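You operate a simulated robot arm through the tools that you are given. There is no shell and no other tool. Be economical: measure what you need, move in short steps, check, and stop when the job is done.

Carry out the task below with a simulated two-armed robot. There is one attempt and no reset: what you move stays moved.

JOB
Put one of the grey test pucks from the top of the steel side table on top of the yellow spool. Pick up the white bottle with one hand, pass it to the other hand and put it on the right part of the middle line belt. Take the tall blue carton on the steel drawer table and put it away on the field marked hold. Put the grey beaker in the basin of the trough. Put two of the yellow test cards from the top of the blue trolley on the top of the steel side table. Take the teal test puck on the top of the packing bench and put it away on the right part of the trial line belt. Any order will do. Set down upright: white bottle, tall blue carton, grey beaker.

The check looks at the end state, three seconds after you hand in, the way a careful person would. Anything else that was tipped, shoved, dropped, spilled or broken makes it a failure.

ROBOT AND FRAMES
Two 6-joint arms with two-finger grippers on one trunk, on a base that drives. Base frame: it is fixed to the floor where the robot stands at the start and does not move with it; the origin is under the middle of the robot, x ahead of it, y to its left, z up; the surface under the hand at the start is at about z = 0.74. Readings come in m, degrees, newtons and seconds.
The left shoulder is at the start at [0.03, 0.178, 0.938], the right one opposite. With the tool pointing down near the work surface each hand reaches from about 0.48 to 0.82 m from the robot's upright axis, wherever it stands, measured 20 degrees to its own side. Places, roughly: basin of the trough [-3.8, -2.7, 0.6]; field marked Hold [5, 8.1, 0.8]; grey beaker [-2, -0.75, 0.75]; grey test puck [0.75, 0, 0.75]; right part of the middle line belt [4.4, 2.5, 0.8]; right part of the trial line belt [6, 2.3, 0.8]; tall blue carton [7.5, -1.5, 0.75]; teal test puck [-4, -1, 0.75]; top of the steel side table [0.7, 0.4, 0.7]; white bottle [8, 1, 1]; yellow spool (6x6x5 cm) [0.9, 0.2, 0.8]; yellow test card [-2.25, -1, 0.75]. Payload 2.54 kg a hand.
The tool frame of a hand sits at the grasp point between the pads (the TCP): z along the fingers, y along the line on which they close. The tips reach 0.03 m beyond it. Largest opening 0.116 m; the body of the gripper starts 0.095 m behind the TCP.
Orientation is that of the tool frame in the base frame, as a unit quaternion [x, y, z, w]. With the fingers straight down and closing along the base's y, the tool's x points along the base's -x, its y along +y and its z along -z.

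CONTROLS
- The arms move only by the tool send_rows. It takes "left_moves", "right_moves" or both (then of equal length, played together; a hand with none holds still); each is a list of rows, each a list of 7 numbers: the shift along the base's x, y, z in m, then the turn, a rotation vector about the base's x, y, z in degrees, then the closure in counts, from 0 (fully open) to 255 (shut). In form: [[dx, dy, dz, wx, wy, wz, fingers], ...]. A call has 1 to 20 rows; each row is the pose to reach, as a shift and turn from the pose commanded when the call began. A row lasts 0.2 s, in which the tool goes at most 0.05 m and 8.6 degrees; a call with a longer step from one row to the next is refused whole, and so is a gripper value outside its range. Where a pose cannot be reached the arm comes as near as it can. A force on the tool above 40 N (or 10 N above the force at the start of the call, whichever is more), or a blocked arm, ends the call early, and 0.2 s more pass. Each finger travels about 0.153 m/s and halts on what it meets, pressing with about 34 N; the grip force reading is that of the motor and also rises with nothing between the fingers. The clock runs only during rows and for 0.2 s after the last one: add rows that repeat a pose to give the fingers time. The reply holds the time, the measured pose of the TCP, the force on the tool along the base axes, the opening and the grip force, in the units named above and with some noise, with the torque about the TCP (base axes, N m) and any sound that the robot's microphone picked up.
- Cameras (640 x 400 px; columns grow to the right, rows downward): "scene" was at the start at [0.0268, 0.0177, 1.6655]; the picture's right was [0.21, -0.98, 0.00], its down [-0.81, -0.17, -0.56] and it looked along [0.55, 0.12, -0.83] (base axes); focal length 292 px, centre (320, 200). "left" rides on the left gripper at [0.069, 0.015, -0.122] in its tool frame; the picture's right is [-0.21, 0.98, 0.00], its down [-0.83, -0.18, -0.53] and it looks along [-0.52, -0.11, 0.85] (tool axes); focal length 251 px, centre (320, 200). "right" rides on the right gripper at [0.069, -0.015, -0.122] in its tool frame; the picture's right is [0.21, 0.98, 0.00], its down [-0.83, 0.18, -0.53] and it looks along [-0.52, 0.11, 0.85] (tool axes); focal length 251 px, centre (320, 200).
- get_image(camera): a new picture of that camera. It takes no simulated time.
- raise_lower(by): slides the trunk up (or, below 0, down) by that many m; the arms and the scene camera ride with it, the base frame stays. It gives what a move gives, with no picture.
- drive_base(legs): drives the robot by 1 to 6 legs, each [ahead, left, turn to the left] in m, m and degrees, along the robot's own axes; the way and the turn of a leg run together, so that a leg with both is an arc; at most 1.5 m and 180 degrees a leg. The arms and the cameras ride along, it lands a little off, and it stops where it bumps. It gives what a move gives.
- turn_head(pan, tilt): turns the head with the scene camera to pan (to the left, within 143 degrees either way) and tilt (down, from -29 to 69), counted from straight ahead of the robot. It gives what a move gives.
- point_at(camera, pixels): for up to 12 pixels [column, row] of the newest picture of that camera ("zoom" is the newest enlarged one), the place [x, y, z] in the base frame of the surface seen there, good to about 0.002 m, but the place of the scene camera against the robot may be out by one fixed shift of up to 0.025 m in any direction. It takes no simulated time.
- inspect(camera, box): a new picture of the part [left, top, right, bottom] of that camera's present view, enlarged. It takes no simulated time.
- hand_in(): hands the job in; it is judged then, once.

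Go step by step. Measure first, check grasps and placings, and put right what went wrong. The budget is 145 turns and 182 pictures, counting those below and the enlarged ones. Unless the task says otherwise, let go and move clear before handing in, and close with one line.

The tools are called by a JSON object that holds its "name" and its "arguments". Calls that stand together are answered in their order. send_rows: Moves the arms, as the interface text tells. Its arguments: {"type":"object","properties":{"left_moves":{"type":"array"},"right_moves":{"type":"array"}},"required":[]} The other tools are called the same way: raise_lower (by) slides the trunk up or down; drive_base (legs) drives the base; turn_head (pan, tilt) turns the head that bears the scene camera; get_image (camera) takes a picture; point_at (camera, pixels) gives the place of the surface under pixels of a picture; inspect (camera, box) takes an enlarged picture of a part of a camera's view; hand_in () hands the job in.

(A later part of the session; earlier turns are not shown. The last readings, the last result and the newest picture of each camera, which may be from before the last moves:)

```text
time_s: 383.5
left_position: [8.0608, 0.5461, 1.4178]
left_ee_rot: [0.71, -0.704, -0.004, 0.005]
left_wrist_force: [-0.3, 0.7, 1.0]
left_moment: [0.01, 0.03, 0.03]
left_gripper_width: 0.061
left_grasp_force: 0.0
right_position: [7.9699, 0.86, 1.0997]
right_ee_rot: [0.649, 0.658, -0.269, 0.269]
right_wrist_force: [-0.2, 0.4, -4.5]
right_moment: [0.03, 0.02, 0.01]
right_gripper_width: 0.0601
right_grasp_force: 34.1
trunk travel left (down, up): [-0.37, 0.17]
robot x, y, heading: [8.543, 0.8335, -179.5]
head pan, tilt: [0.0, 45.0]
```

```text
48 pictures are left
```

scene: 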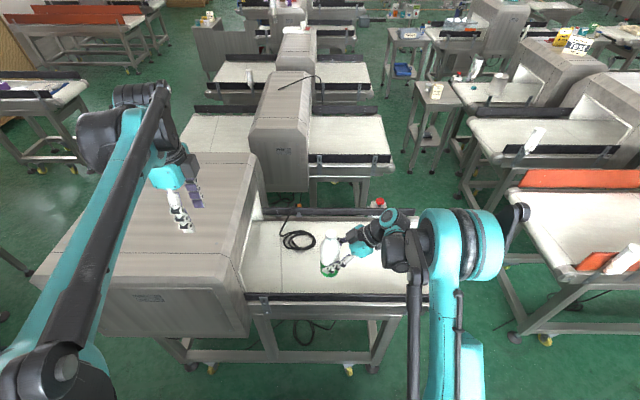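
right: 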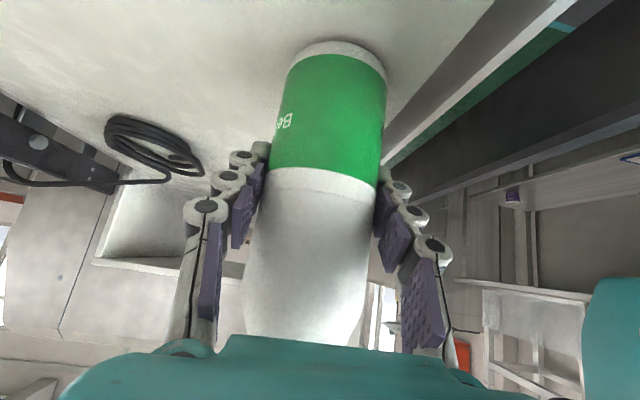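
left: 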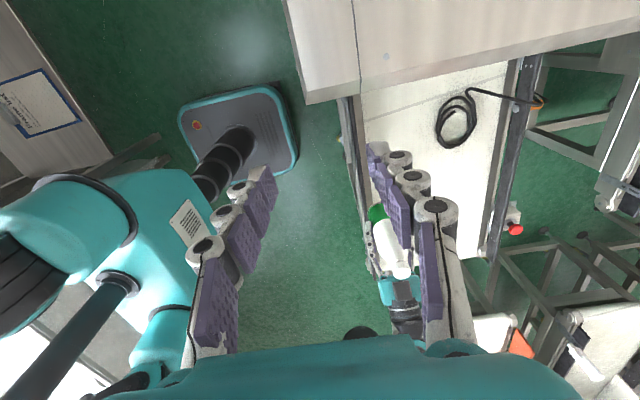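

The bottle is held upright. I bring the left hand above its cap at (7.97,0.86) and look.

{"name": "send_rows", "arguments": {"left_moves": [[-0.012, 0.04, 0, 0, 0, 0, 120], [-0.024, 0.08, 0, 0, 0, 0, 120], [-0.036, 0.12, 0, 0, 0, 0, 120], [-0.048, 0.16, 0, 0, 0, 0, 120], [-0.06, 0.2, 0, 0, 0, 0, 120], [-0.072, 0.24, 0, 0, 0, 0, 120], [-0.084, 0.28, -0.01, 0, 0, 0, 120], [-0.091, 0.314, -0.02, 0, 0, 0, 120], [-0.091, 0.314, -0.04, 0, 0, 0, 120], [-0.091, 0.314, -0.05, 0, 0, 0, 120], [-0.091, 0.314, -0.05, 0, 0, 0, 120]]}}

{"name": "get_image", "arguments": {"camera": "left"}}

```text
time_s: 385.9
left_position: [7.9704, 0.8602, 1.367]
left_ee_rot: [0.711, -0.703, -0.005, 0.004]
left_wrist_force: [-0.3, 0.2, 0.0]
left_moment: [-0.01, 0.0, 0.01]
left_gripper_width: 0.0614
left_grasp_force: 0.1
right_position: [7.9697, 0.8608, 1.0995]
right_ee_rot: [0.649, 0.659, -0.269, 0.269]
right_wrist_force: [0.3, -0.7, -5.1]
right_moment: [0.01, 0.02, 0.01]
right_gripper_width: 0.0602
right_grasp_force: 34.5
trunk travel left (down, up): [-0.37, 0.17]
robot x, y, heading: [8.5455, 0.8335, -179.4]
head pan, tilt: [0.0, 45.0]
```

```text
47 pictures are left
```

left: 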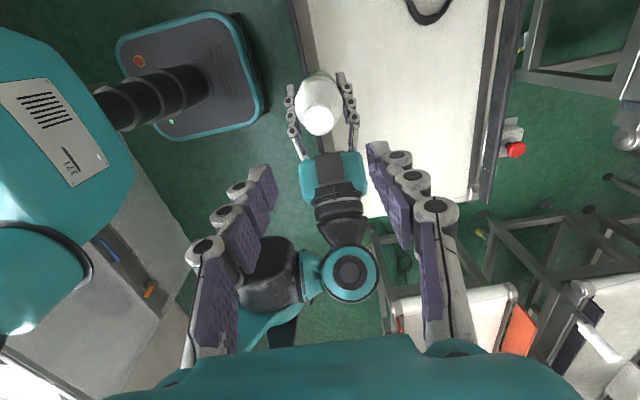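

The cap (319,118) is right below the left hand. I check the right wrist's height (ring at 350,275) against the left hand's descent.

{"name": "point_at", "arguments": {"camera": "left", "pixels": [[319, 118], [350, 272], [335, 190], [340, 225], [275, 260], [330, 165], [308, 118], [332, 118]]}}

```text
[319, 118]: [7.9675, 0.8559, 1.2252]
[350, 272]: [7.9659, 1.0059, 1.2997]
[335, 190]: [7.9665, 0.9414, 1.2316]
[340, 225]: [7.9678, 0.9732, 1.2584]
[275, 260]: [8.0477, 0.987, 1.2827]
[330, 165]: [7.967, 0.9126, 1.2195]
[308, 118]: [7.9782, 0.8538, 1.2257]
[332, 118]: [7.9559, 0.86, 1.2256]
```

All clear by several centimetres. I lower the left hand onto the cap and close it, with the right still holding.

{"name": "send_rows", "arguments": {"left_moves": [[-0.003, -0.003, -0.04, 0, 0, 0, 120], [-0.003, -0.003, -0.08, 0, 0, 0, 120], [-0.003, -0.003, -0.12, 0, 0, 0, 120], [-0.003, -0.003, -0.15, 0, 0, 0, 120], [-0.003, -0.003, -0.16, 0, 0, 0, 120], [-0.003, -0.003, -0.16, 0, 0, 0, 160], [-0.003, -0.003, -0.16, 0, 0, 0, 200], [-0.003, -0.003, -0.16, 0, 0, 0, 235], [-0.003, -0.003, -0.16, 0, 0, 0, 255], [-0.003, -0.003, -0.16, 0, 0, 0, 255]]}}

{"name": "get_image", "arguments": {"camera": "left"}}

```text
time_s: 388.1
left_position: [7.9667, 0.8575, 1.2079]
left_ee_rot: [0.711, -0.703, -0.004, 0.004]
left_wrist_force: [25.1, 1.1, 13.1]
left_moment: [0.19, -1.05, 0.04]
left_gripper_width: 0.0419
left_grasp_force: 34.3
right_position: [7.968, 0.86, 1.1016]
right_ee_rot: [0.65, 0.658, -0.269, 0.269]
right_wrist_force: [-24.6, -1.1, -17.4]
right_moment: [0.04, -1.65, -0.11]
right_gripper_width: 0.0603
right_grasp_force: 33.8
trunk travel left (down, up): [-0.37, 0.17]
robot x, y, heading: [8.5452, 0.8324, -179.4]
head pan, tilt: [0.0, 45.0]
```

```text
46 pictures are left
```

left: 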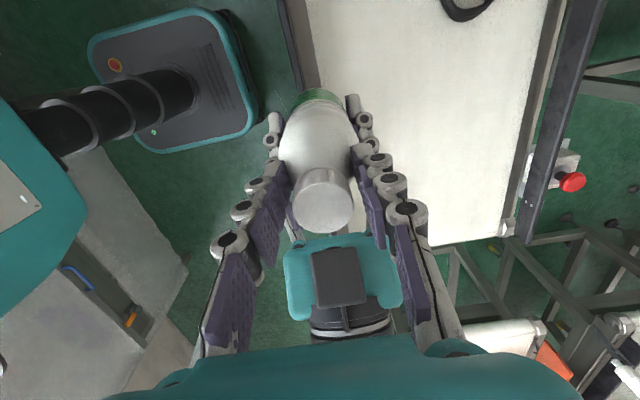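

The left tips sit on the sloping shoulder (width 0.042) with some side force. I reopen slightly, raise the left hand 1.8 cm to sit on the neck and cap, shift 2 mm, and close again.

{"name": "send_rows", "arguments": {"left_moves": [[0, 0, 0, 0, 0, 0, 140], [0.002, 0.001, 0.006, 0, 0, 0, 130], [0.002, 0.001, 0.018, 0, 0, 0, 130], [0.002, 0.001, 0.018, 0, 0, 0, 170], [0.002, 0.001, 0.018, 0, 0, 0, 200], [0.002, 0.001, 0.018, 0, 0, 0, 230], [0.002, 0.001, 0.018, 0, 0, 0, 255], [0.002, 0.001, 0.018, 0, 0, 0, 255]]}}

{"name": "inspect", "arguments": {"camera": "left", "box": [220, 80, 440, 260]}}

```text
time_s: 389.9
left_position: [7.9685, 0.8584, 1.225]
left_ee_rot: [0.711, -0.703, -0.004, 0.004]
left_wrist_force: [1.2, 0.6, -0.8]
left_moment: [0.0, -0.27, -0.01]
left_gripper_width: 0.03
left_grasp_force: 34.3
right_position: [7.9681, 0.8598, 1.1004]
right_ee_rot: [0.65, 0.658, -0.269, 0.268]
right_wrist_force: [-0.5, -0.1, -4.1]
right_moment: [0.0, 0.24, -0.03]
right_gripper_width: 0.0602
right_grasp_force: 34.2
trunk travel left (down, up): [-0.37, 0.17]
robot x, y, heading: [8.5489, 0.8341, -179.5]
head pan, tilt: [0.0, 45.0]
```

```text
2.22 times, centred on (330, 170) of left
```

zoom: 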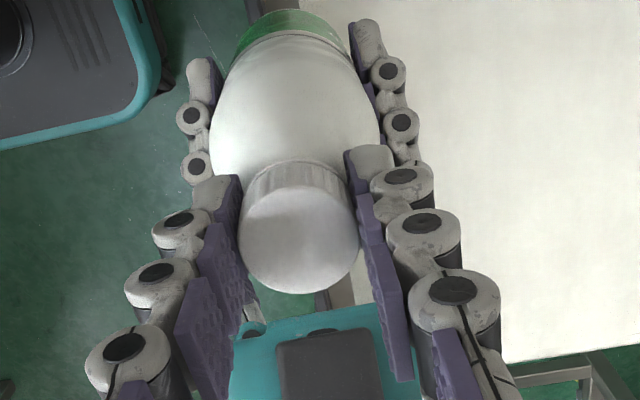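

The left hand now grips the cap cleanly (0.030, almost no force). I open the right hand and draw it back and down-right away from the bottle.

{"name": "send_rows", "arguments": {"right_moves": [[0, 0, 0, 0, 0, 0, 170], [0, 0, 0, 0, 0, 0, 120], [0, 0, 0, 0, 0, 0, 70], [0, 0, 0, 0, 0, 0, 30], [0, 0.03, 0, 0, 0, 0, 20], [0, 0.065, 0.005, 0, 0, 0, 20], [0, 0.1, 0.01, 0, 0, 0, 20], [0, 0.14, 0.02, 0, 0, 0, 20], [0, 0.17, 0.03, 7, 0, 0, 20], [0, 0.18, 0.05, 14, 0, 0, 20], [0, 0.18, 0.07, 21, 0, 0, 20], [0, 0.18, 0.09, 28, 0, 0, 20], [0, 0.18, 0.11, 35, 0, 0, 20], [0, 0.18, 0.12, 42, 0, 0, 20], [0, 0.18, 0.12, 45, 0, 0, 20]]}}

{"name": "get_image", "arguments": {"camera": "left"}}

{"name": "get_image", "arguments": {"camera": "scene"}}

```text
time_s: 393.1
left_position: [7.9672, 0.8591, 1.2253]
left_ee_rot: [0.711, -0.703, -0.004, 0.004]
left_wrist_force: [-0.4, 0.4, 0.4]
left_moment: [0.0, 0.03, 0.0]
left_gripper_width: 0.0301
left_grasp_force: 34.4
right_position: [7.9681, 1.0411, 1.2204]
right_ee_rot: [0.702, 0.712, 0.004, -0.001]
right_wrist_force: [-0.5, 0.4, 0.3]
right_moment: [-0.01, 0.01, 0.02]
right_gripper_width: 0.1069
right_grasp_force: 0.0
trunk travel left (down, up): [-0.37, 0.17]
robot x, y, heading: [8.5482, 0.8294, -179.4]
head pan, tilt: [0.0, 45.0]
```

```text
44 pictures are left
```

left: 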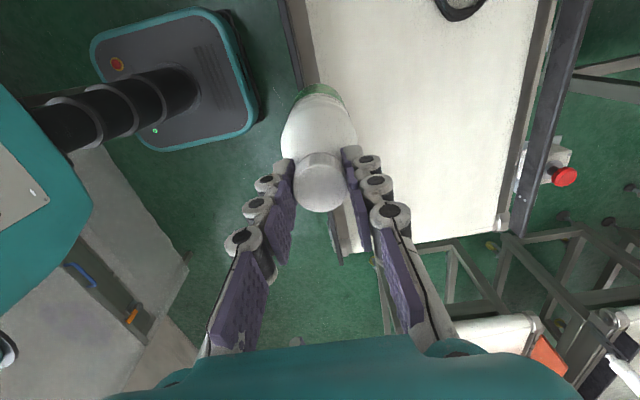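

```text
43 pictures are left
```

scene: 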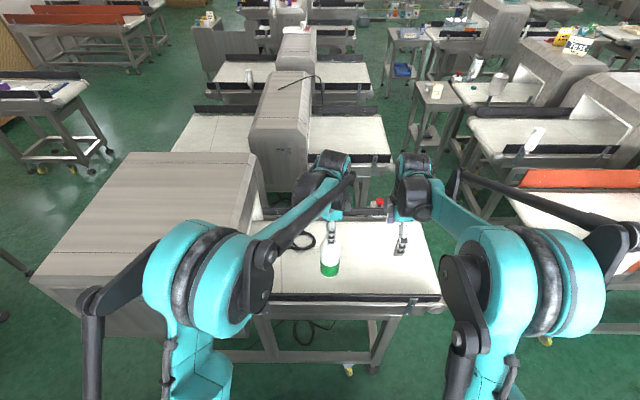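

The handover is done: the left hand holds the bottle upright, the right is free. I raise the trunk, tuck the hands in, and drive back out of the lane, turning to face the drawer table.

{"name": "raise_lower", "arguments": {"by": 0.16}}

{"name": "send_rows", "arguments": {"left_moves": [[0.015, -0.03, 0, 0, 0, 0, 255], [0.03, -0.065, 0, 0, 0, 0, 255], [0.045, -0.1, 0, 0, 0, 0, 255], [0.06, -0.135, 0, 0, 0, 0, 255], [0.06, -0.16, 0, 0, 0, 0, 255], [0.06, -0.16, 0, 0, 0, 0, 255]], "right_moves": [[0.015, 0, 0, 0, 0, 0, 20], [0.03, 0, 0, 0, 0, 0, 20], [0.045, 0, 0, 0, 0, 0, 20], [0.06, 0, 0, 0, 0, 0, 20], [0.06, 0, 0, 0, 0, 0, 20], [0.06, 0, 0, 0, 0, 0, 20]]}}

{"name": "drive_base", "arguments": {"legs": [[0, 0, -90.5], [-1.45, 0, 0], [0, 0, 90]]}}

{"name": "turn_head", "arguments": {"pan": 30, "tilt": 45}}

{"name": "get_image", "arguments": {"camera": "scene"}}

```text
time_s: 394.9
left_position: [7.9676, 0.8581, 1.3853]
left_ee_rot: [0.71, -0.704, -0.004, 0.004]
left_wrist_force: [0.2, 0.0, -4.6]
left_moment: [0.05, 0.0, -0.02]
left_gripper_width: 0.0299
left_grasp_force: 33.6
right_position: [7.9686, 1.042, 1.3787]
right_ee_rot: [0.703, 0.712, 0.003, 0.0]
right_wrist_force: [-0.2, -0.1, 0.2]
right_moment: [0.0, -0.01, 0.0]
right_gripper_width: 0.1074
right_grasp_force: 0.1
trunk travel left (down, up): [-0.53, 0.01]
robot x, y, heading: [8.5449, 0.8298, -179.5]
head pan, tilt: [0.0, 45.0]
```

```text
time_s: 396.3
left_position: [8.0274, 0.6994, 1.3859]
left_ee_rot: [0.71, -0.704, -0.004, 0.005]
left_wrist_force: [0.2, 0.3, -5.1]
left_moment: [-0.01, -0.03, 0.01]
left_gripper_width: 0.0299
left_grasp_force: 34.3
right_position: [8.0299, 1.0429, 1.3798]
right_ee_rot: [0.703, 0.711, 0.004, 0.001]
right_wrist_force: [0.1, 1.1, 0.6]
right_moment: [-0.01, 0.0, 0.02]
right_gripper_width: 0.1069
right_grasp_force: 0.1
trunk travel left (down, up): [-0.53, 0.01]
robot x, y, heading: [8.5458, 0.8331, -179.5]
head pan, tilt: [0.0, 45.0]
```

```text
time_s: 411.3
left_position: [8.034, -0.7784, 1.385]
left_ee_rot: [0.711, -0.703, -0.005, 0.005]
left_wrist_force: [0.0, -0.2, -3.4]
left_moment: [0.02, 0.02, 0.04]
left_gripper_width: 0.0302
left_grasp_force: 34.3
right_position: [8.0338, -0.4363, 1.3791]
right_ee_rot: [0.702, 0.712, 0.004, 0.0]
right_wrist_force: [0.8, 1.3, 0.3]
right_moment: [0.03, -0.02, 0.0]
right_gripper_width: 0.1069
right_grasp_force: 0.0
trunk travel left (down, up): [-0.53, 0.01]
robot x, y, heading: [8.5475, -0.6464, -179.6]
head pan, tilt: [0.0, 45.0]
```

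```text
time_s: 412.2
left_position: [8.0315, -0.7785, 1.387]
left_ee_rot: [0.711, -0.703, -0.003, 0.005]
left_wrist_force: [-0.4, -1.1, -3.9]
left_moment: [0.0, 0.0, 0.0]
left_gripper_width: 0.0301
left_grasp_force: 33.6
right_position: [8.0318, -0.4359, 1.3799]
right_ee_rot: [0.702, 0.712, 0.005, 0.0]
right_wrist_force: [0.5, 0.9, 1.2]
right_moment: [0.0, 0.0, -0.01]
right_gripper_width: 0.107
right_grasp_force: 0.0
trunk travel left (down, up): [-0.53, 0.01]
robot x, y, heading: [8.5489, -0.6483, -179.2]
head pan, tilt: [30.0, 45.0]
```

```text
42 pictures are left
```

scene: 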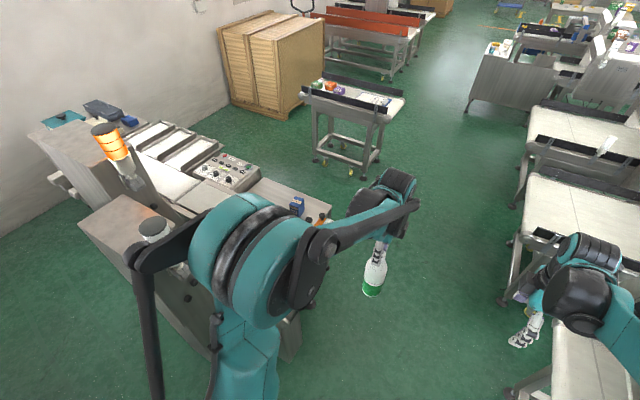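

The bottle is secure. I drive 0.9 m ahead and turn left to face the drawer table with the carton.

{"name": "drive_base", "arguments": {"legs": [[0.93, 0, -0.5], [0, 0, 90]]}}

{"name": "turn_head", "arguments": {"pan": 0, "tilt": 50}}

{"name": "get_image", "arguments": {"camera": "scene"}}

{"name": "get_image", "arguments": {"camera": "right"}}

```text
time_s: 420.8
left_position: [7.771, -1.1693, 1.386]
left_ee_rot: [1.0, -0.003, 0.0, 0.007]
left_wrist_force: [0.8, -0.6, -4.1]
left_moment: [0.02, -0.02, 0.01]
left_gripper_width: 0.0299
left_grasp_force: 34.3
right_position: [7.428, -1.1619, 1.3797]
right_ee_rot: [0.001, 1.0, 0.003, -0.002]
right_wrist_force: [0.6, -0.1, 0.4]
right_moment: [0.01, 0.01, -0.01]
right_gripper_width: 0.1067
right_grasp_force: 0.0
trunk travel left (down, up): [-0.53, 0.01]
robot x, y, heading: [7.6421, -0.6516, -90.4]
head pan, tilt: [30.0, 45.0]
```

```text
time_s: 421.8
left_position: [7.7706, -1.1706, 1.3855]
left_ee_rot: [1.0, -0.004, -0.001, 0.006]
left_wrist_force: [-0.2, -0.6, -5.0]
left_moment: [-0.01, 0.01, 0.01]
left_gripper_width: 0.03
left_grasp_force: 33.9
right_position: [7.4283, -1.1621, 1.3802]
right_ee_rot: [0.002, 1.0, 0.002, -0.002]
right_wrist_force: [0.0, -0.3, 0.2]
right_moment: [0.0, 0.0, 0.02]
right_gripper_width: 0.107
right_grasp_force: 0.0
trunk travel left (down, up): [-0.53, 0.01]
robot x, y, heading: [7.6442, -0.6482, -90.3]
head pan, tilt: [0.0, 50.0]
```

```text
41 pictures are left
```

scene: 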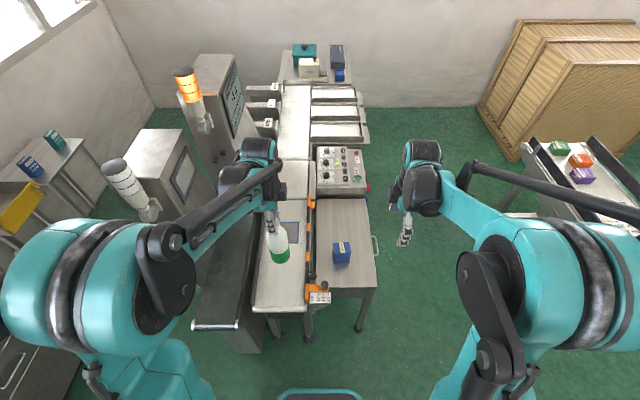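

```text
40 pictures are left
```

right: 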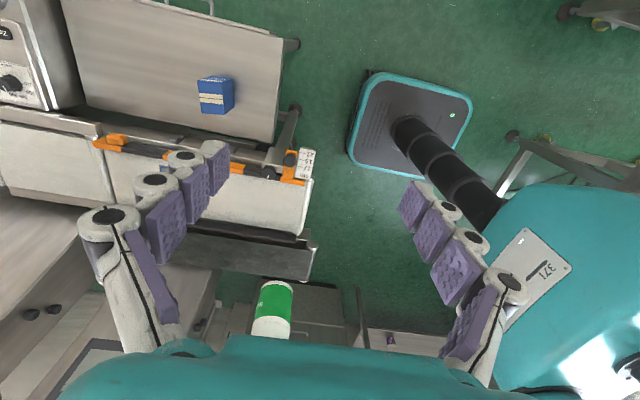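

The carton shows at (215,95) in the right view, next to an orange-striped rail. I measure the carton and rail.

{"name": "point_at", "arguments": {"camera": "right", "pixels": [[212, 83], [228, 80], [200, 80], [215, 102], [201, 108], [228, 108], [234, 95], [230, 165], [260, 120], [300, 165], [200, 145], [180, 60]]}}

{"name": "inspect", "arguments": {"camera": "right", "box": [150, 40, 310, 180]}}

{"name": "inspect", "arguments": {"camera": "scene", "box": [250, 180, 420, 310]}}

```text
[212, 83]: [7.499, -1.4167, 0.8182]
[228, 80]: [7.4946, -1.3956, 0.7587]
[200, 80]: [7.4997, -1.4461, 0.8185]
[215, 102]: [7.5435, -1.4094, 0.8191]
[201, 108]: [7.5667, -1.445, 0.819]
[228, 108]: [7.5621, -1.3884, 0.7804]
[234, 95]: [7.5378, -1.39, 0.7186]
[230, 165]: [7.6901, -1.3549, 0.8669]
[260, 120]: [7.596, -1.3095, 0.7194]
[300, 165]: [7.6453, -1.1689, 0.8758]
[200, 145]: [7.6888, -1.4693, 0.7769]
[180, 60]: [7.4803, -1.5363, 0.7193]
```

```text
2.86 times, centred on (230, 110) of right
```

zoom: 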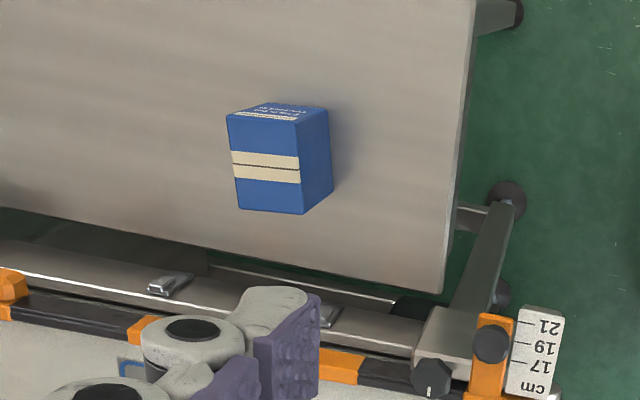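

```text
3.08 times, centred on (335, 245) of scene
```

zoom: 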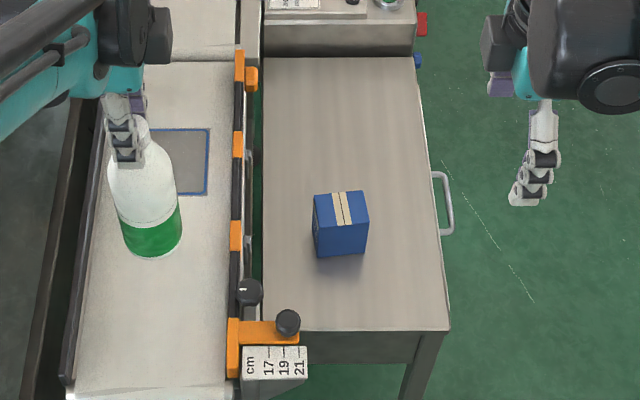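

{"name": "point_at", "arguments": {"camera": "right", "pixels": [[200, 83], [221, 82], [223, 111], [204, 112], [212, 97]]}}

{"name": "point_at", "arguments": {"camera": "zoom", "pixels": [[316, 197], [362, 193], [367, 221], [319, 226], [340, 210], [248, 300], [288, 320], [245, 240]]}}

```text
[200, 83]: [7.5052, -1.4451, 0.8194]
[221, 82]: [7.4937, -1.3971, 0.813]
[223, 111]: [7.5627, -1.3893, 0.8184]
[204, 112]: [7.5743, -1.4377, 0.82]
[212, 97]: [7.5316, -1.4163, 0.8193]
```

```text
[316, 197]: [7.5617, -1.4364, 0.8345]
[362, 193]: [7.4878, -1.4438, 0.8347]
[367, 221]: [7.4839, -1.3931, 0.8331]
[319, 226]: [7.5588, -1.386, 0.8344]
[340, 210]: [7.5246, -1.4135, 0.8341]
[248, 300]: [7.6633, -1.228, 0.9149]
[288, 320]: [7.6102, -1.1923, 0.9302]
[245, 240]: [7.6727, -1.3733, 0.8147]
```

The carton is 0.075 x 0.05 x 0.10 tall, centred (7.534,-1.417), turned about 6 degrees, on a table at z 0.719. I drive 7 cm nearer, lift the bottle higher, bring the right hand above the carton, and lower the trunk.

{"name": "drive_base", "arguments": {"legs": [[0.07, 0, 0.3]]}}

{"name": "send_rows", "arguments": {"left_moves": [[0, 0, 0.035, 0, 0, 0, 255], [0, 0, 0.07, 0, 0, 0, 255], [0, 0, 0.105, 0, 0, 0, 255], [0, 0, 0.14, 0, 0, 0, 255], [0, 0, 0.175, 0, 0, 0, 255], [0, 0, 0.2, 0, 0, 0, 255], [0, 0, 0.2, 0, 0, 0, 255]], "right_moves": [[0.02, -0.03, 0, 0, 0, 1, 20], [0.04, -0.06, -0.01, 0, 0, 2, 20], [0.06, -0.09, -0.03, 0, 0, 3, 20], [0.08, -0.12, -0.05, 0, 0, 4, 20], [0.1, -0.15, -0.07, 0, 0, 5, 20], [0.106, -0.183, -0.09, 0, 0, 6, 20], [0.106, -0.183, -0.09, 0, 0, 6, 20]]}}

{"name": "raise_lower", "arguments": {"by": -0.24}}

{"name": "get_image", "arguments": {"camera": "right"}}

```text
time_s: 422.8
left_position: [7.774, -1.2328, 1.3882]
left_ee_rot: [1.0, 0.0, -0.001, 0.008]
left_wrist_force: [0.9, 0.3, -2.7]
left_moment: [-0.05, 0.02, 0.01]
left_gripper_width: 0.0297
left_grasp_force: 34.1
right_position: [7.4311, -1.2281, 1.382]
right_ee_rot: [-0.001, 1.0, 0.001, -0.002]
right_wrist_force: [0.0, 0.5, -0.2]
right_moment: [-0.08, 0.06, 0.0]
right_gripper_width: 0.1069
right_grasp_force: 0.0
trunk travel left (down, up): [-0.53, 0.01]
robot x, y, heading: [7.6425, -0.7186, -90.1]
head pan, tilt: [0.0, 50.0]
```

```text
time_s: 424.4
left_position: [7.7742, -1.2352, 1.5861]
left_ee_rot: [1.0, 0.0, 0.0, 0.008]
left_wrist_force: [-0.5, 0.5, -4.2]
left_moment: [-0.03, -0.03, 0.01]
left_gripper_width: 0.03
left_grasp_force: 33.5
right_position: [7.5368, -1.4134, 1.2902]
right_ee_rot: [-0.053, 0.999, 0.002, -0.003]
right_wrist_force: [-0.7, 0.6, 0.5]
right_moment: [-0.05, -0.05, -0.01]
right_gripper_width: 0.107
right_grasp_force: 0.0
trunk travel left (down, up): [-0.53, 0.01]
robot x, y, heading: [7.6465, -0.7145, -90.3]
head pan, tilt: [0.0, 50.0]
```

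```text
time_s: 426.9
left_position: [7.7727, -1.2363, 1.3459]
left_ee_rot: [1.0, 0.0, 0.0, 0.006]
left_wrist_force: [-0.3, 0.0, -4.0]
left_moment: [-0.01, -0.01, 0.0]
left_gripper_width: 0.0299
left_grasp_force: 34.1
right_position: [7.5375, -1.4139, 1.0503]
right_ee_rot: [-0.053, 0.999, 0.002, -0.002]
right_wrist_force: [0.6, 0.0, 0.3]
right_moment: [0.0, -0.02, 0.01]
right_gripper_width: 0.107
right_grasp_force: 0.1
trunk travel left (down, up): [-0.29, 0.25]
robot x, y, heading: [7.6459, -0.7146, -90.0]
head pan, tilt: [0.0, 50.0]
```

```text
37 pictures are left
```

right: 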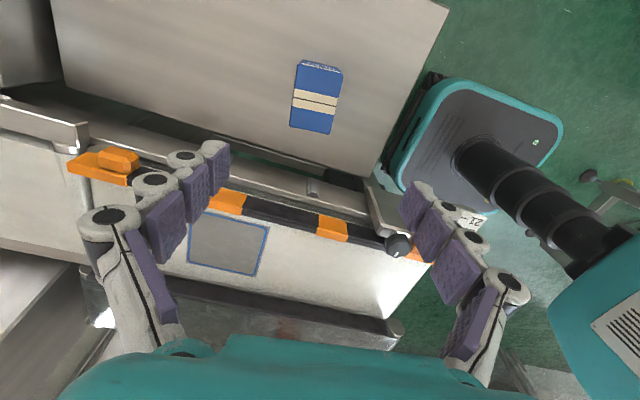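

{"name": "point_at", "arguments": {"camera": "right", "pixels": [[301, 68], [341, 74], [331, 132], [291, 125], [317, 98], [398, 243], [370, 200]]}}

```text
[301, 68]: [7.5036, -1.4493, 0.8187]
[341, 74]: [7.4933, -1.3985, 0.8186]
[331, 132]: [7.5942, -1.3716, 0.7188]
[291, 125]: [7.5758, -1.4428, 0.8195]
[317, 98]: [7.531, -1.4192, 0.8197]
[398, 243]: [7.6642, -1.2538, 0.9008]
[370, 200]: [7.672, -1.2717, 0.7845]
```

Carton centre is (7.5345,-1.4207). I descend to TCP z 0.775, grip, and lift.

{"name": "send_rows", "arguments": {"right_moves": [[-0.003, -0.0065, -0.045, 0, 0, 1, 20], [-0.003, -0.0065, -0.09, 0, 0, 2, 20], [-0.003, -0.0065, -0.135, 0, 0, 2, 20], [-0.003, -0.0065, -0.18, 0, 0, 2, 20], [-0.003, -0.0065, -0.22, 0, 0, 2, 20], [-0.003, -0.0065, -0.25, 0, 0, 2, 20], [-0.003, -0.0065, -0.275, 0, 0, 2, 20], [-0.003, -0.0065, -0.275, 0, 0, 2, 60], [-0.003, -0.0065, -0.275, 0, 0, 2, 110], [-0.003, -0.0065, -0.275, 0, 0, 2, 160], [-0.003, -0.0065, -0.275, 0, 0, 2, 200], [-0.003, -0.0065, -0.275, 0, 0, 2, 200], [-0.003, -0.0065, -0.26, 0, 0, 2, 200], [-0.003, -0.0065, -0.22, 0, 0, 2, 200], [-0.003, -0.0065, -0.18, 0, 0, 2, 200], [-0.003, -0.0065, -0.13, 0, 0, 2, 200], [-0.003, -0.0065, -0.08, 0, 0, 2, 200], [-0.003, 0.02, -0.03, 0, 0, 2, 200], [-0.02, 0.06, 0.01, 0, 0, 2, 200], [-0.04, 0.1, 0.03, 0, 0, 2, 200]]}}

{"name": "get_image", "arguments": {"camera": "right"}}

```text
refused: row 18 steps farther than a row can; nothing moved
```

```text
36 pictures are left
```

right: 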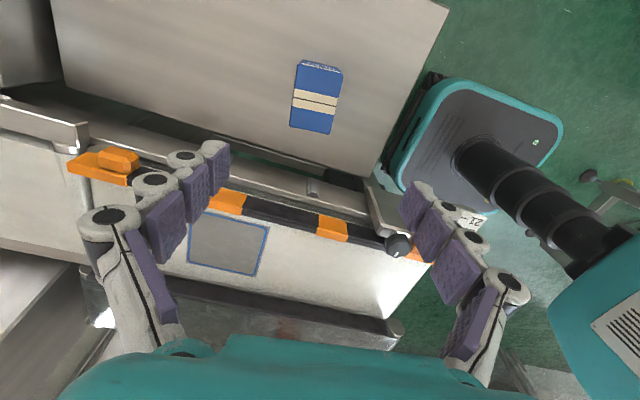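

The call was refused for one long step at the end; nothing moved. I resend it with shorter last steps.

{"name": "send_rows", "arguments": {"right_moves": [[-0.003, -0.0065, -0.045, 0, 0, 1, 20], [-0.003, -0.0065, -0.09, 0, 0, 2, 20], [-0.003, -0.0065, -0.135, 0, 0, 2, 20], [-0.003, -0.0065, -0.18, 0, 0, 2, 20], [-0.003, -0.0065, -0.22, 0, 0, 2, 20], [-0.003, -0.0065, -0.25, 0, 0, 2, 20], [-0.003, -0.0065, -0.275, 0, 0, 2, 20], [-0.003, -0.0065, -0.275, 0, 0, 2, 60], [-0.003, -0.0065, -0.275, 0, 0, 2, 110], [-0.003, -0.0065, -0.275, 0, 0, 2, 160], [-0.003, -0.0065, -0.275, 0, 0, 2, 200], [-0.003, -0.0065, -0.275, 0, 0, 2, 200], [-0.003, -0.0065, -0.26, 0, 0, 2, 200], [-0.003, -0.0065, -0.22, 0, 0, 2, 200], [-0.003, -0.0065, -0.175, 0, 0, 2, 200], [-0.003, -0.0065, -0.13, 0, 0, 2, 200], [-0.003, -0.0065, -0.085, 0, 0, 2, 200], [-0.003, -0.0065, -0.04, 0, 0, 2, 200], [-0.003, -0.0065, 0, 0, 0, 2, 200]]}}

{"name": "get_image", "arguments": {"camera": "right"}}

```text
time_s: 430.9
left_position: [7.7738, -1.2376, 1.3465]
left_ee_rot: [1.0, 0.0, 0.0, 0.006]
left_wrist_force: [0.2, 0.1, -4.0]
left_moment: [-0.03, 0.01, 0.0]
left_gripper_width: 0.0301
left_grasp_force: 33.9
right_position: [7.5351, -1.4196, 1.0489]
right_ee_rot: [-0.07, 0.998, 0.002, -0.003]
right_wrist_force: [0.6, -0.5, -4.7]
right_moment: [-0.02, 0.02, -0.02]
right_gripper_width: 0.0591
right_grasp_force: 34.4
right hand out of reach, approached as far as the arm can: row 7, 8, 9, 10, 11, 12, 13
trunk travel left (down, up): [-0.29, 0.25]
robot x, y, heading: [7.6504, -0.7175, -90.3]
head pan, tilt: [0.0, 50.0]
```

```text
35 pictures are left
```

right: 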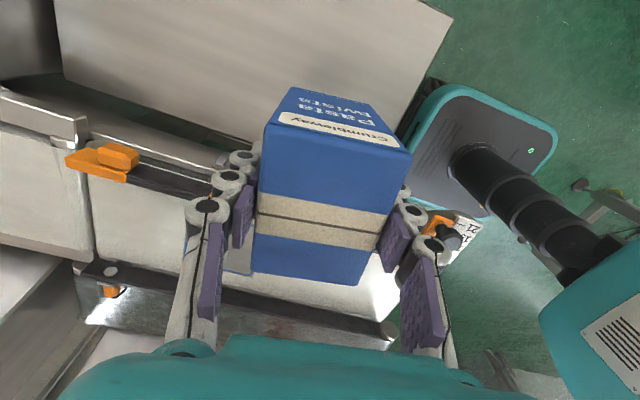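

The carton is gripped (0.059), though the hand stopped a bit higher than asked. I measure where it sits in the hand.

{"name": "point_at", "arguments": {"camera": "right", "pixels": [[265, 255], [355, 265], [320, 230], [300, 190], [395, 155], [330, 150], [290, 95], [360, 100]]}}

{"name": "inspect", "arguments": {"camera": "scene", "box": [240, 120, 440, 280]}}

```text
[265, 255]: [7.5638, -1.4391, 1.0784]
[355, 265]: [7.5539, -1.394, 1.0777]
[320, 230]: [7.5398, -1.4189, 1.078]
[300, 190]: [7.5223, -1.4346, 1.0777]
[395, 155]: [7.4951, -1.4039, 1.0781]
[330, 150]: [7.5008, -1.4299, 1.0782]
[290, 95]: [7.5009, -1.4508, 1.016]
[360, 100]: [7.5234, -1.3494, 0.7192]
```

```text
2.50 times, centred on (340, 200) of scene
```

zoom: 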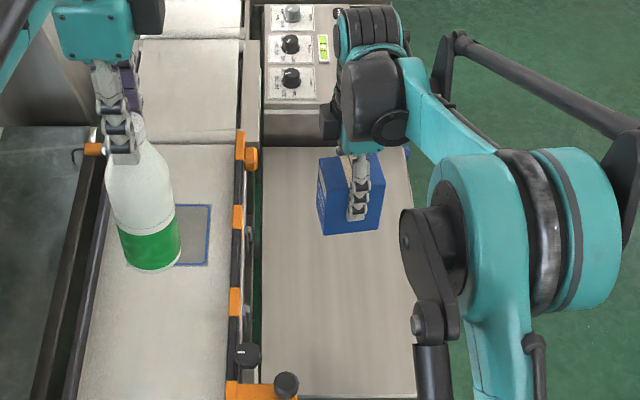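

The carton hangs level, bottom 7 cm below the TCP. I raise the trunk fully and drive with both objects back along y -0.62 to the lane entrance.

{"name": "raise_lower", "arguments": {"by": 0.24}}

{"name": "drive_base", "arguments": {"legs": [[-0.1, 0, 0], [0, 0, -89.7], [1.45, 0, 0], [1.45, 0, 0]]}}

{"name": "turn_head", "arguments": {"pan": 0, "tilt": 40}}

{"name": "get_image", "arguments": {"camera": "scene"}}

```text
time_s: 433.4
left_position: [7.7739, -1.2383, 1.5854]
left_ee_rot: [1.0, 0.0, -0.001, 0.006]
left_wrist_force: [0.2, -0.1, -5.4]
left_moment: [0.01, -0.02, 0.03]
left_gripper_width: 0.03
left_grasp_force: 34.4
right_position: [7.5343, -1.4206, 1.2869]
right_ee_rot: [-0.071, 0.997, 0.003, -0.003]
right_wrist_force: [-0.1, -0.3, -3.9]
right_moment: [-0.03, 0.0, 0.01]
right_gripper_width: 0.0593
right_grasp_force: 33.7
trunk travel left (down, up): [-0.53, 0.01]
robot x, y, heading: [7.6484, -0.7186, -89.9]
head pan, tilt: [0.0, 50.0]
```

```text
time_s: 452.1
left_position: [4.1891, -0.709, 1.5866]
left_ee_rot: [-0.699, 0.715, 0.004, -0.004]
left_wrist_force: [0.4, -0.7, -5.3]
left_moment: [0.01, 0.0, 0.01]
left_gripper_width: 0.03
left_grasp_force: 33.8
right_position: [4.0135, -0.4652, 1.2881]
right_ee_rot: [0.664, 0.747, 0.004, 0.001]
right_wrist_force: [1.1, 1.0, -3.8]
right_moment: [0.0, 0.0, -0.01]
right_gripper_width: 0.0595
right_grasp_force: 33.8
trunk travel left (down, up): [-0.53, 0.01]
robot x, y, heading: [4.7138, -0.5917, 178.5]
head pan, tilt: [0.0, 50.0]
```

```text
time_s: 452.8
left_position: [4.1885, -0.7087, 1.5849]
left_ee_rot: [-0.698, 0.716, 0.004, -0.004]
left_wrist_force: [-0.4, -0.1, -4.6]
left_moment: [0.02, 0.0, -0.01]
left_gripper_width: 0.0301
left_grasp_force: 33.8
right_position: [4.012, -0.4664, 1.2872]
right_ee_rot: [0.664, 0.747, 0.003, 0.0]
right_wrist_force: [-0.7, 0.1, -5.0]
right_moment: [0.0, 0.01, -0.01]
right_gripper_width: 0.0592
right_grasp_force: 34.0
trunk travel left (down, up): [-0.53, 0.01]
robot x, y, heading: [4.7114, -0.5936, 178.5]
head pan, tilt: [0.0, 40.0]
```

```text
33 pictures are left
```

scene: 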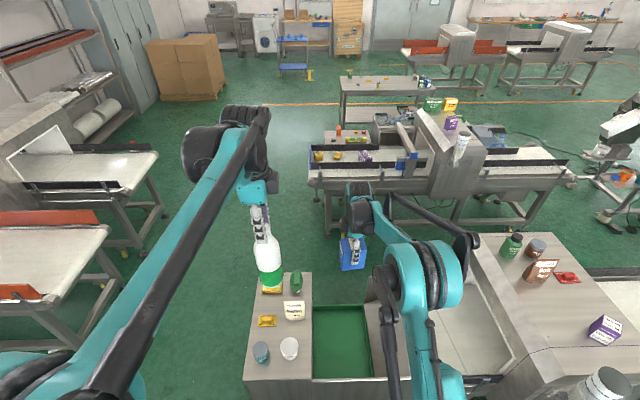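

Both objects are secure. I turn right into the lane and drive up to the space between the middle and trial lines, then turn to face the middle line.

{"name": "drive_base", "arguments": {"legs": [[0, 0, -88.5], [0.87, -0.06, 0], [0.88, 0, 0], [0.45, -0.25, 0], [0.65, -0.08, 0], [0, 0, 90]]}}

{"name": "get_image", "arguments": {"camera": "scene"}}

```text
time_s: 475.1
left_position: [4.5629, 2.1238, 1.5849]
left_ee_rot: [0.711, -0.703, -0.004, 0.004]
left_wrist_force: [0.3, 0.1, -4.7]
left_moment: [0.0, 0.02, 0.0]
left_gripper_width: 0.0301
left_grasp_force: 34.0
right_position: [4.3769, 2.3597, 1.2877]
right_ee_rot: [0.651, 0.759, 0.004, -0.001]
right_wrist_force: [0.2, 0.1, -4.5]
right_moment: [0.02, -0.01, 0.01]
right_gripper_width: 0.0594
right_grasp_force: 33.6
trunk travel left (down, up): [-0.53, 0.01]
robot x, y, heading: [5.0819, 2.2556, -179.2]
head pan, tilt: [0.0, 40.0]
```

```text
32 pictures are left
```

scene: 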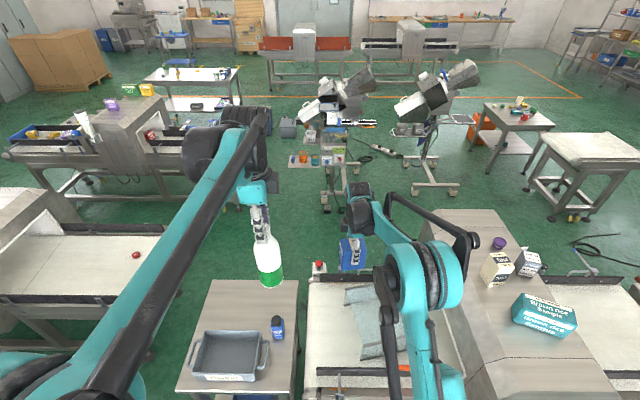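

The middle line's belt is at (335,330) with a clear sheet lying on it from about (350,290). I measure the free part.

{"name": "inspect", "arguments": {"camera": "scene", "box": [270, 250, 430, 400]}}

{"name": "point_at", "arguments": {"camera": "zoom", "pixels": [[125, 130], [125, 230], [140, 300], [165, 200], [180, 130], [200, 250], [185, 290], [120, 80], [110, 200], [90, 200], [200, 330], [230, 140]]}}

```text
2.67 times, centred on (350, 325) of scene
```

zoom: 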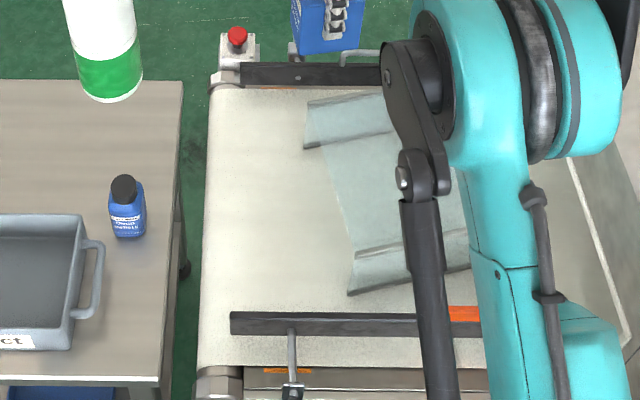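

```text
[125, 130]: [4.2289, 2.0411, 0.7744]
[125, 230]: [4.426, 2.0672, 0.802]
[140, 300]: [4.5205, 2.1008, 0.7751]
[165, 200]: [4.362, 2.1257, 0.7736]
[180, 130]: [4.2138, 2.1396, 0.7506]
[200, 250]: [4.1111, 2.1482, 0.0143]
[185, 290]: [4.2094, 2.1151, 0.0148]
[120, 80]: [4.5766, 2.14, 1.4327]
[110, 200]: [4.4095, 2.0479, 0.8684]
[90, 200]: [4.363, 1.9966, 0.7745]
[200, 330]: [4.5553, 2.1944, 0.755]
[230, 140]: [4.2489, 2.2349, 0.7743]
```

{"name": "point_at", "arguments": {"camera": "zoom", "pixels": [[270, 200], [215, 200], [320, 170], [350, 260], [265, 150], [265, 260], [250, 320], [300, 320], [305, 145]]}}

```text
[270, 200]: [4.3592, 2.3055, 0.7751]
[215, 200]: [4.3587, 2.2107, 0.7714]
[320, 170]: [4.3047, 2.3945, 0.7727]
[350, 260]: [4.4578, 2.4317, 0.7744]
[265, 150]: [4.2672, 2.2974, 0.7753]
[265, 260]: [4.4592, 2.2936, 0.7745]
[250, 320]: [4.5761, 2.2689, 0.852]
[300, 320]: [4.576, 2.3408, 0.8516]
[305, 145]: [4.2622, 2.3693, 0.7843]
```

The free belt spans y 2.19-2.36 (true); I will set the bottle at (4.40,2.29). I sidestep right 12 cm, move the carton aside and up, bring the bottle over the spot, and lower the trunk.

{"name": "drive_base", "arguments": {"legs": [[0, -0.12, -0.6]]}}

{"name": "send_rows", "arguments": {"left_moves": [[0, 0, 0, 0, 0, 0, 255], [0, 0, 0, 0, 0, 0, 255], [-0.03, 0.01, 0, 0, 0, 0, 255], [-0.06, 0.02, 0, 0, 0, 0, 255], [-0.09, 0.03, -0.02, 0, 0, 0, 255], [-0.12, 0.04, -0.04, 0, 0, 0, 255], [-0.15, 0.05, -0.06, 0, 0, 0, 255], [-0.163, 0.05, -0.08, 0, 0, 0, 255], [-0.163, 0.05, -0.08, 0, 0, 0, 255]], "right_moves": [[0.02, 0.02, 0.02, 0, 0, 0, 200], [0.04, 0.04, 0.04, 0, 0, 0, 200], [0.06, 0.06, 0.06, 0, 0, 0, 200], [0.08, 0.08, 0.08, 0, 0, 0, 200], [0.1, 0.1, 0.1, 0, 0, 0, 200], [0.12, 0.12, 0.12, 0, 0, 0, 200], [0.12, 0.12, 0.14, 0, 0, 0, 200], [0.12, 0.12, 0.15, 0, 0, 0, 200], [0.12, 0.12, 0.15, 0, 0, 0, 200]]}}

{"name": "raise_lower", "arguments": {"by": -0.3}}

{"name": "get_image", "arguments": {"camera": "left"}}

{"name": "get_image", "arguments": {"camera": "scene"}}

```text
time_s: 476.3
left_position: [4.5619, 2.2452, 1.5849]
left_ee_rot: [0.708, -0.706, -0.005, 0.004]
left_wrist_force: [-1.1, -0.2, -4.5]
left_moment: [0.05, 0.01, 0.03]
left_gripper_width: 0.03
left_grasp_force: 34.1
right_position: [4.378, 2.4848, 1.289]
right_ee_rot: [0.655, 0.756, 0.004, 0.001]
right_wrist_force: [0.1, 0.2, -4.3]
right_moment: [-0.01, 0.01, 0.02]
right_gripper_width: 0.0592
right_grasp_force: 34.5
trunk travel left (down, up): [-0.53, 0.01]
robot x, y, heading: [5.0783, 2.3752, -180.0]
head pan, tilt: [0.0, 40.0]
```

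```text
time_s: 478.3
left_position: [4.3986, 2.2955, 1.5074]
left_ee_rot: [0.708, -0.707, -0.004, 0.005]
left_wrist_force: [-0.8, -0.5, -4.8]
left_moment: [-0.02, -0.02, 0.0]
left_gripper_width: 0.03
left_grasp_force: 34.4
right_position: [4.4994, 2.6074, 1.4386]
right_ee_rot: [0.655, 0.756, 0.004, -0.001]
right_wrist_force: [0.3, 0.4, -3.5]
right_moment: [-0.03, 0.0, 0.04]
right_gripper_width: 0.0593
right_grasp_force: 34.0
trunk travel left (down, up): [-0.53, 0.01]
robot x, y, heading: [5.0787, 2.375, -180.1]
head pan, tilt: [0.0, 40.0]
```

```text
time_s: 481.3
left_position: [4.3979, 2.2956, 1.2051]
left_ee_rot: [0.708, -0.706, -0.005, 0.005]
left_wrist_force: [0.1, -0.3, -4.5]
left_moment: [0.01, -0.01, 0.01]
left_gripper_width: 0.0301
left_grasp_force: 33.6
right_position: [4.499, 2.6064, 1.1383]
right_ee_rot: [0.654, 0.756, 0.004, 0.0]
right_wrist_force: [0.0, -0.6, -3.3]
right_moment: [-0.03, 0.0, -0.01]
right_gripper_width: 0.0593
right_grasp_force: 34.8
trunk travel left (down, up): [-0.23, 0.31]
robot x, y, heading: [5.0777, 2.3769, -180.0]
head pan, tilt: [0.0, 40.0]
```

```text
30 pictures are left
```

left: 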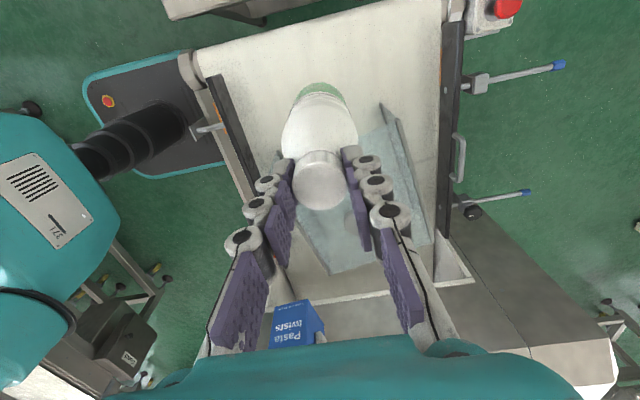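

```text
29 pictures are left
```

scene: 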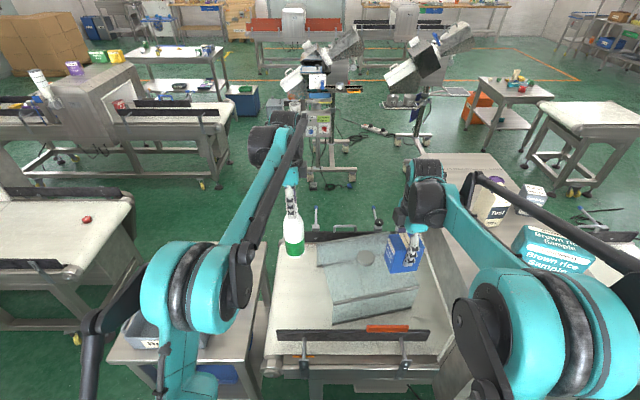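

The bottle hangs over the belt. I check from the left camera how close the sheet's edge is to the spot.

{"name": "point_at", "arguments": {"camera": "left", "pixels": [[320, 60], [278, 155], [370, 130], [382, 107], [270, 90], [280, 130], [380, 60], [300, 20], [215, 80]]}}

```text
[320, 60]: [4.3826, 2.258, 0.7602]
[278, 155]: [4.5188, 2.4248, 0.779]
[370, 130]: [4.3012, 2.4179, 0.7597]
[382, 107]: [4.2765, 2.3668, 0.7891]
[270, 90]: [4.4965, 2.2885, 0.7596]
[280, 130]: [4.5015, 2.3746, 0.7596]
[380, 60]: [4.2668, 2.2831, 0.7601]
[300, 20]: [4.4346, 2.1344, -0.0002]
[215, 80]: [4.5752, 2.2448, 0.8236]
```

Belt is at 0.760 and the sheet begins past y 2.37. I lower the bottle to TCP z 0.9595, release the cap and rise.

{"name": "send_rows", "arguments": {"left_moves": [[0, 0, -0.04, 0, 0, 0, 255], [0, 0, -0.08, 0, 0, 0, 255], [0, 0, -0.12, 0, 0, 0, 255], [0, 0, -0.16, 0, 0, 0, 255], [0, 0, -0.2, 0, 0, 0, 255], [0, 0, -0.225, 0, 0, 0, 255], [0, 0, -0.238, 0, 0, 0, 255], [0, 0, -0.2452, 0, 0, 0, 255], [0, 0, -0.2452, 0, 0, 0, 255]]}}

{"name": "get_image", "arguments": {"camera": "left"}}

```text
time_s: 483.3
left_position: [4.399, 2.2965, 0.9608]
left_ee_rot: [0.708, -0.706, -0.005, 0.005]
left_wrist_force: [-4.9, 0.4, 33.9]
left_moment: [-0.02, 0.19, 0.11]
left_gripper_width: 0.0303
left_grasp_force: 33.8
right_position: [4.4996, 2.6066, 1.1393]
right_ee_rot: [0.655, 0.756, 0.003, -0.001]
right_wrist_force: [-0.3, -0.7, -4.5]
right_moment: [0.03, 0.02, 0.01]
right_gripper_width: 0.0592
right_grasp_force: 34.2
trunk travel left (down, up): [-0.23, 0.31]
robot x, y, heading: [5.082, 2.375, -180.0]
head pan, tilt: [0.0, 40.0]
```

```text
28 pictures are left
```

left: 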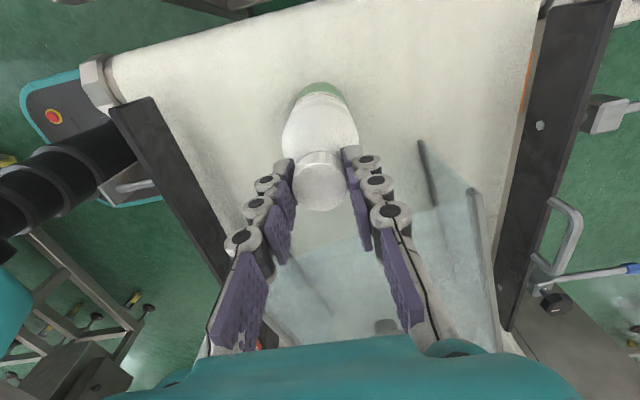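

The bottle stands on the belt (34 N contact). I ease 1.5 mm up, open symmetrically and rise straight up.

{"name": "send_rows", "arguments": {"left_moves": [[0, 0, 0.0012, 0, 0, 0, 255], [0, 0, 0.0015, 0, 0, 0, 215], [0, 0, 0.0015, 0, 0, 0, 170], [0, 0, 0.0015, 0, 0, 0, 130], [0, 0, 0.0015, 0, 0, 0, 120], [0, 0, 0.03, 0, 0, 0, 120], [0, 0, 0.07, 0, 0, 0, 120], [0, 0, 0.11, 0, 0, 0, 120], [0, 0, 0.15, 0, 0, 0, 120], [0, 0, 0.2, 0, 0, 0, 120], [0.03, 0, 0.23, 0, 0, 0, 120], [0.07, -0.02, 0.25, 0, 0, 0, 120]]}}

{"name": "get_image", "arguments": {"camera": "scene"}}

{"name": "get_image", "arguments": {"camera": "left"}}

```text
time_s: 485.9
left_position: [4.4712, 2.2761, 1.2138]
left_ee_rot: [0.708, -0.707, -0.006, 0.004]
left_wrist_force: [0.2, -0.1, -0.9]
left_moment: [0.0, 0.08, -0.02]
left_gripper_width: 0.0612
left_grasp_force: 0.0
right_position: [4.5009, 2.6058, 1.14]
right_ee_rot: [0.655, 0.756, 0.003, -0.001]
right_wrist_force: [0.8, -0.4, -2.9]
right_moment: [0.04, 0.05, -0.03]
right_gripper_width: 0.0594
right_grasp_force: 34.2
trunk travel left (down, up): [-0.23, 0.31]
robot x, y, heading: [5.0824, 2.3739, 180.0]
head pan, tilt: [0.0, 40.0]
```

```text
27 pictures are left
```

scene: 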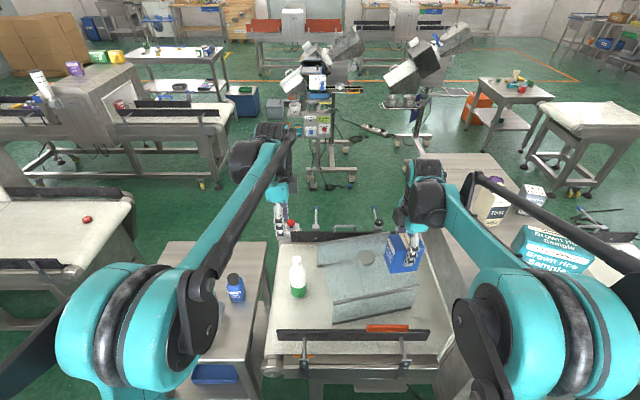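

```text
26 pictures are left
```

left: 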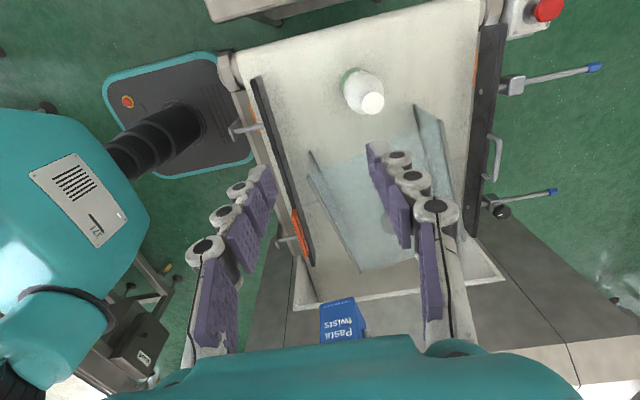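

The bottle stands upright on the belt, the sheet untouched. Now the carton: I raise the trunk, turn to face +y and look for the Hold field.

{"name": "raise_lower", "arguments": {"by": 0.28}}

{"name": "drive_base", "arguments": {"legs": [[-0.05, 0, -90]]}}

{"name": "turn_head", "arguments": {"pan": 0, "tilt": 25}}

{"name": "get_image", "arguments": {"camera": "scene"}}

```text
time_s: 488.8
left_position: [4.47, 2.2756, 1.4926]
left_ee_rot: [0.708, -0.707, -0.005, 0.004]
left_wrist_force: [-0.3, -0.2, -0.6]
left_moment: [-0.03, 0.03, 0.0]
left_gripper_width: 0.0616
left_grasp_force: 0.1
right_position: [4.4987, 2.6072, 1.4186]
right_ee_rot: [0.655, 0.756, 0.004, 0.0]
right_wrist_force: [0.9, 0.2, -3.8]
right_moment: [0.0, 0.04, 0.03]
right_gripper_width: 0.0593
right_grasp_force: 33.9
trunk travel left (down, up): [-0.51, 0.03]
robot x, y, heading: [5.0815, 2.3748, -179.9]
head pan, tilt: [0.0, 40.0]
```

```text
time_s: 493.0
left_position: [5.0182, 2.9569, 1.491]
left_ee_rot: [0.004, 1.0, 0.006, 0.001]
left_wrist_force: [-0.9, -0.3, -0.5]
left_moment: [-0.03, 0.01, -0.02]
left_gripper_width: 0.0612
left_grasp_force: 0.2
right_position: [5.3495, 2.925, 1.4186]
right_ee_rot: [0.998, 0.067, 0.003, 0.002]
right_wrist_force: [-0.3, 0.0, -3.2]
right_moment: [-0.04, 0.01, 0.01]
right_gripper_width: 0.0591
right_grasp_force: 34.2
trunk travel left (down, up): [-0.51, 0.03]
robot x, y, heading: [5.114, 2.343, 89.4]
head pan, tilt: [0.0, 40.0]
```

```text
time_s: 493.8
left_position: [5.0185, 2.956, 1.492]
left_ee_rot: [0.004, 1.0, 0.006, -0.001]
left_wrist_force: [0.3, 0.2, -0.1]
left_moment: [-0.03, -0.01, 0.01]
left_gripper_width: 0.0615
left_grasp_force: 0.0
right_position: [5.3479, 2.9243, 1.4184]
right_ee_rot: [0.998, 0.068, 0.003, 0.003]
right_wrist_force: [-0.9, -0.5, -4.1]
right_moment: [0.0, 0.03, -0.01]
right_gripper_width: 0.0591
right_grasp_force: 33.9
trunk travel left (down, up): [-0.51, 0.03]
robot x, y, heading: [5.1161, 2.3463, 89.4]
head pan, tilt: [0.0, 25.0]
```

```text
25 pictures are left
```

scene: 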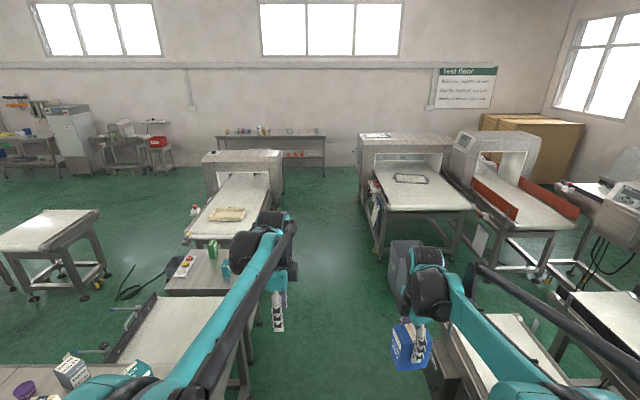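

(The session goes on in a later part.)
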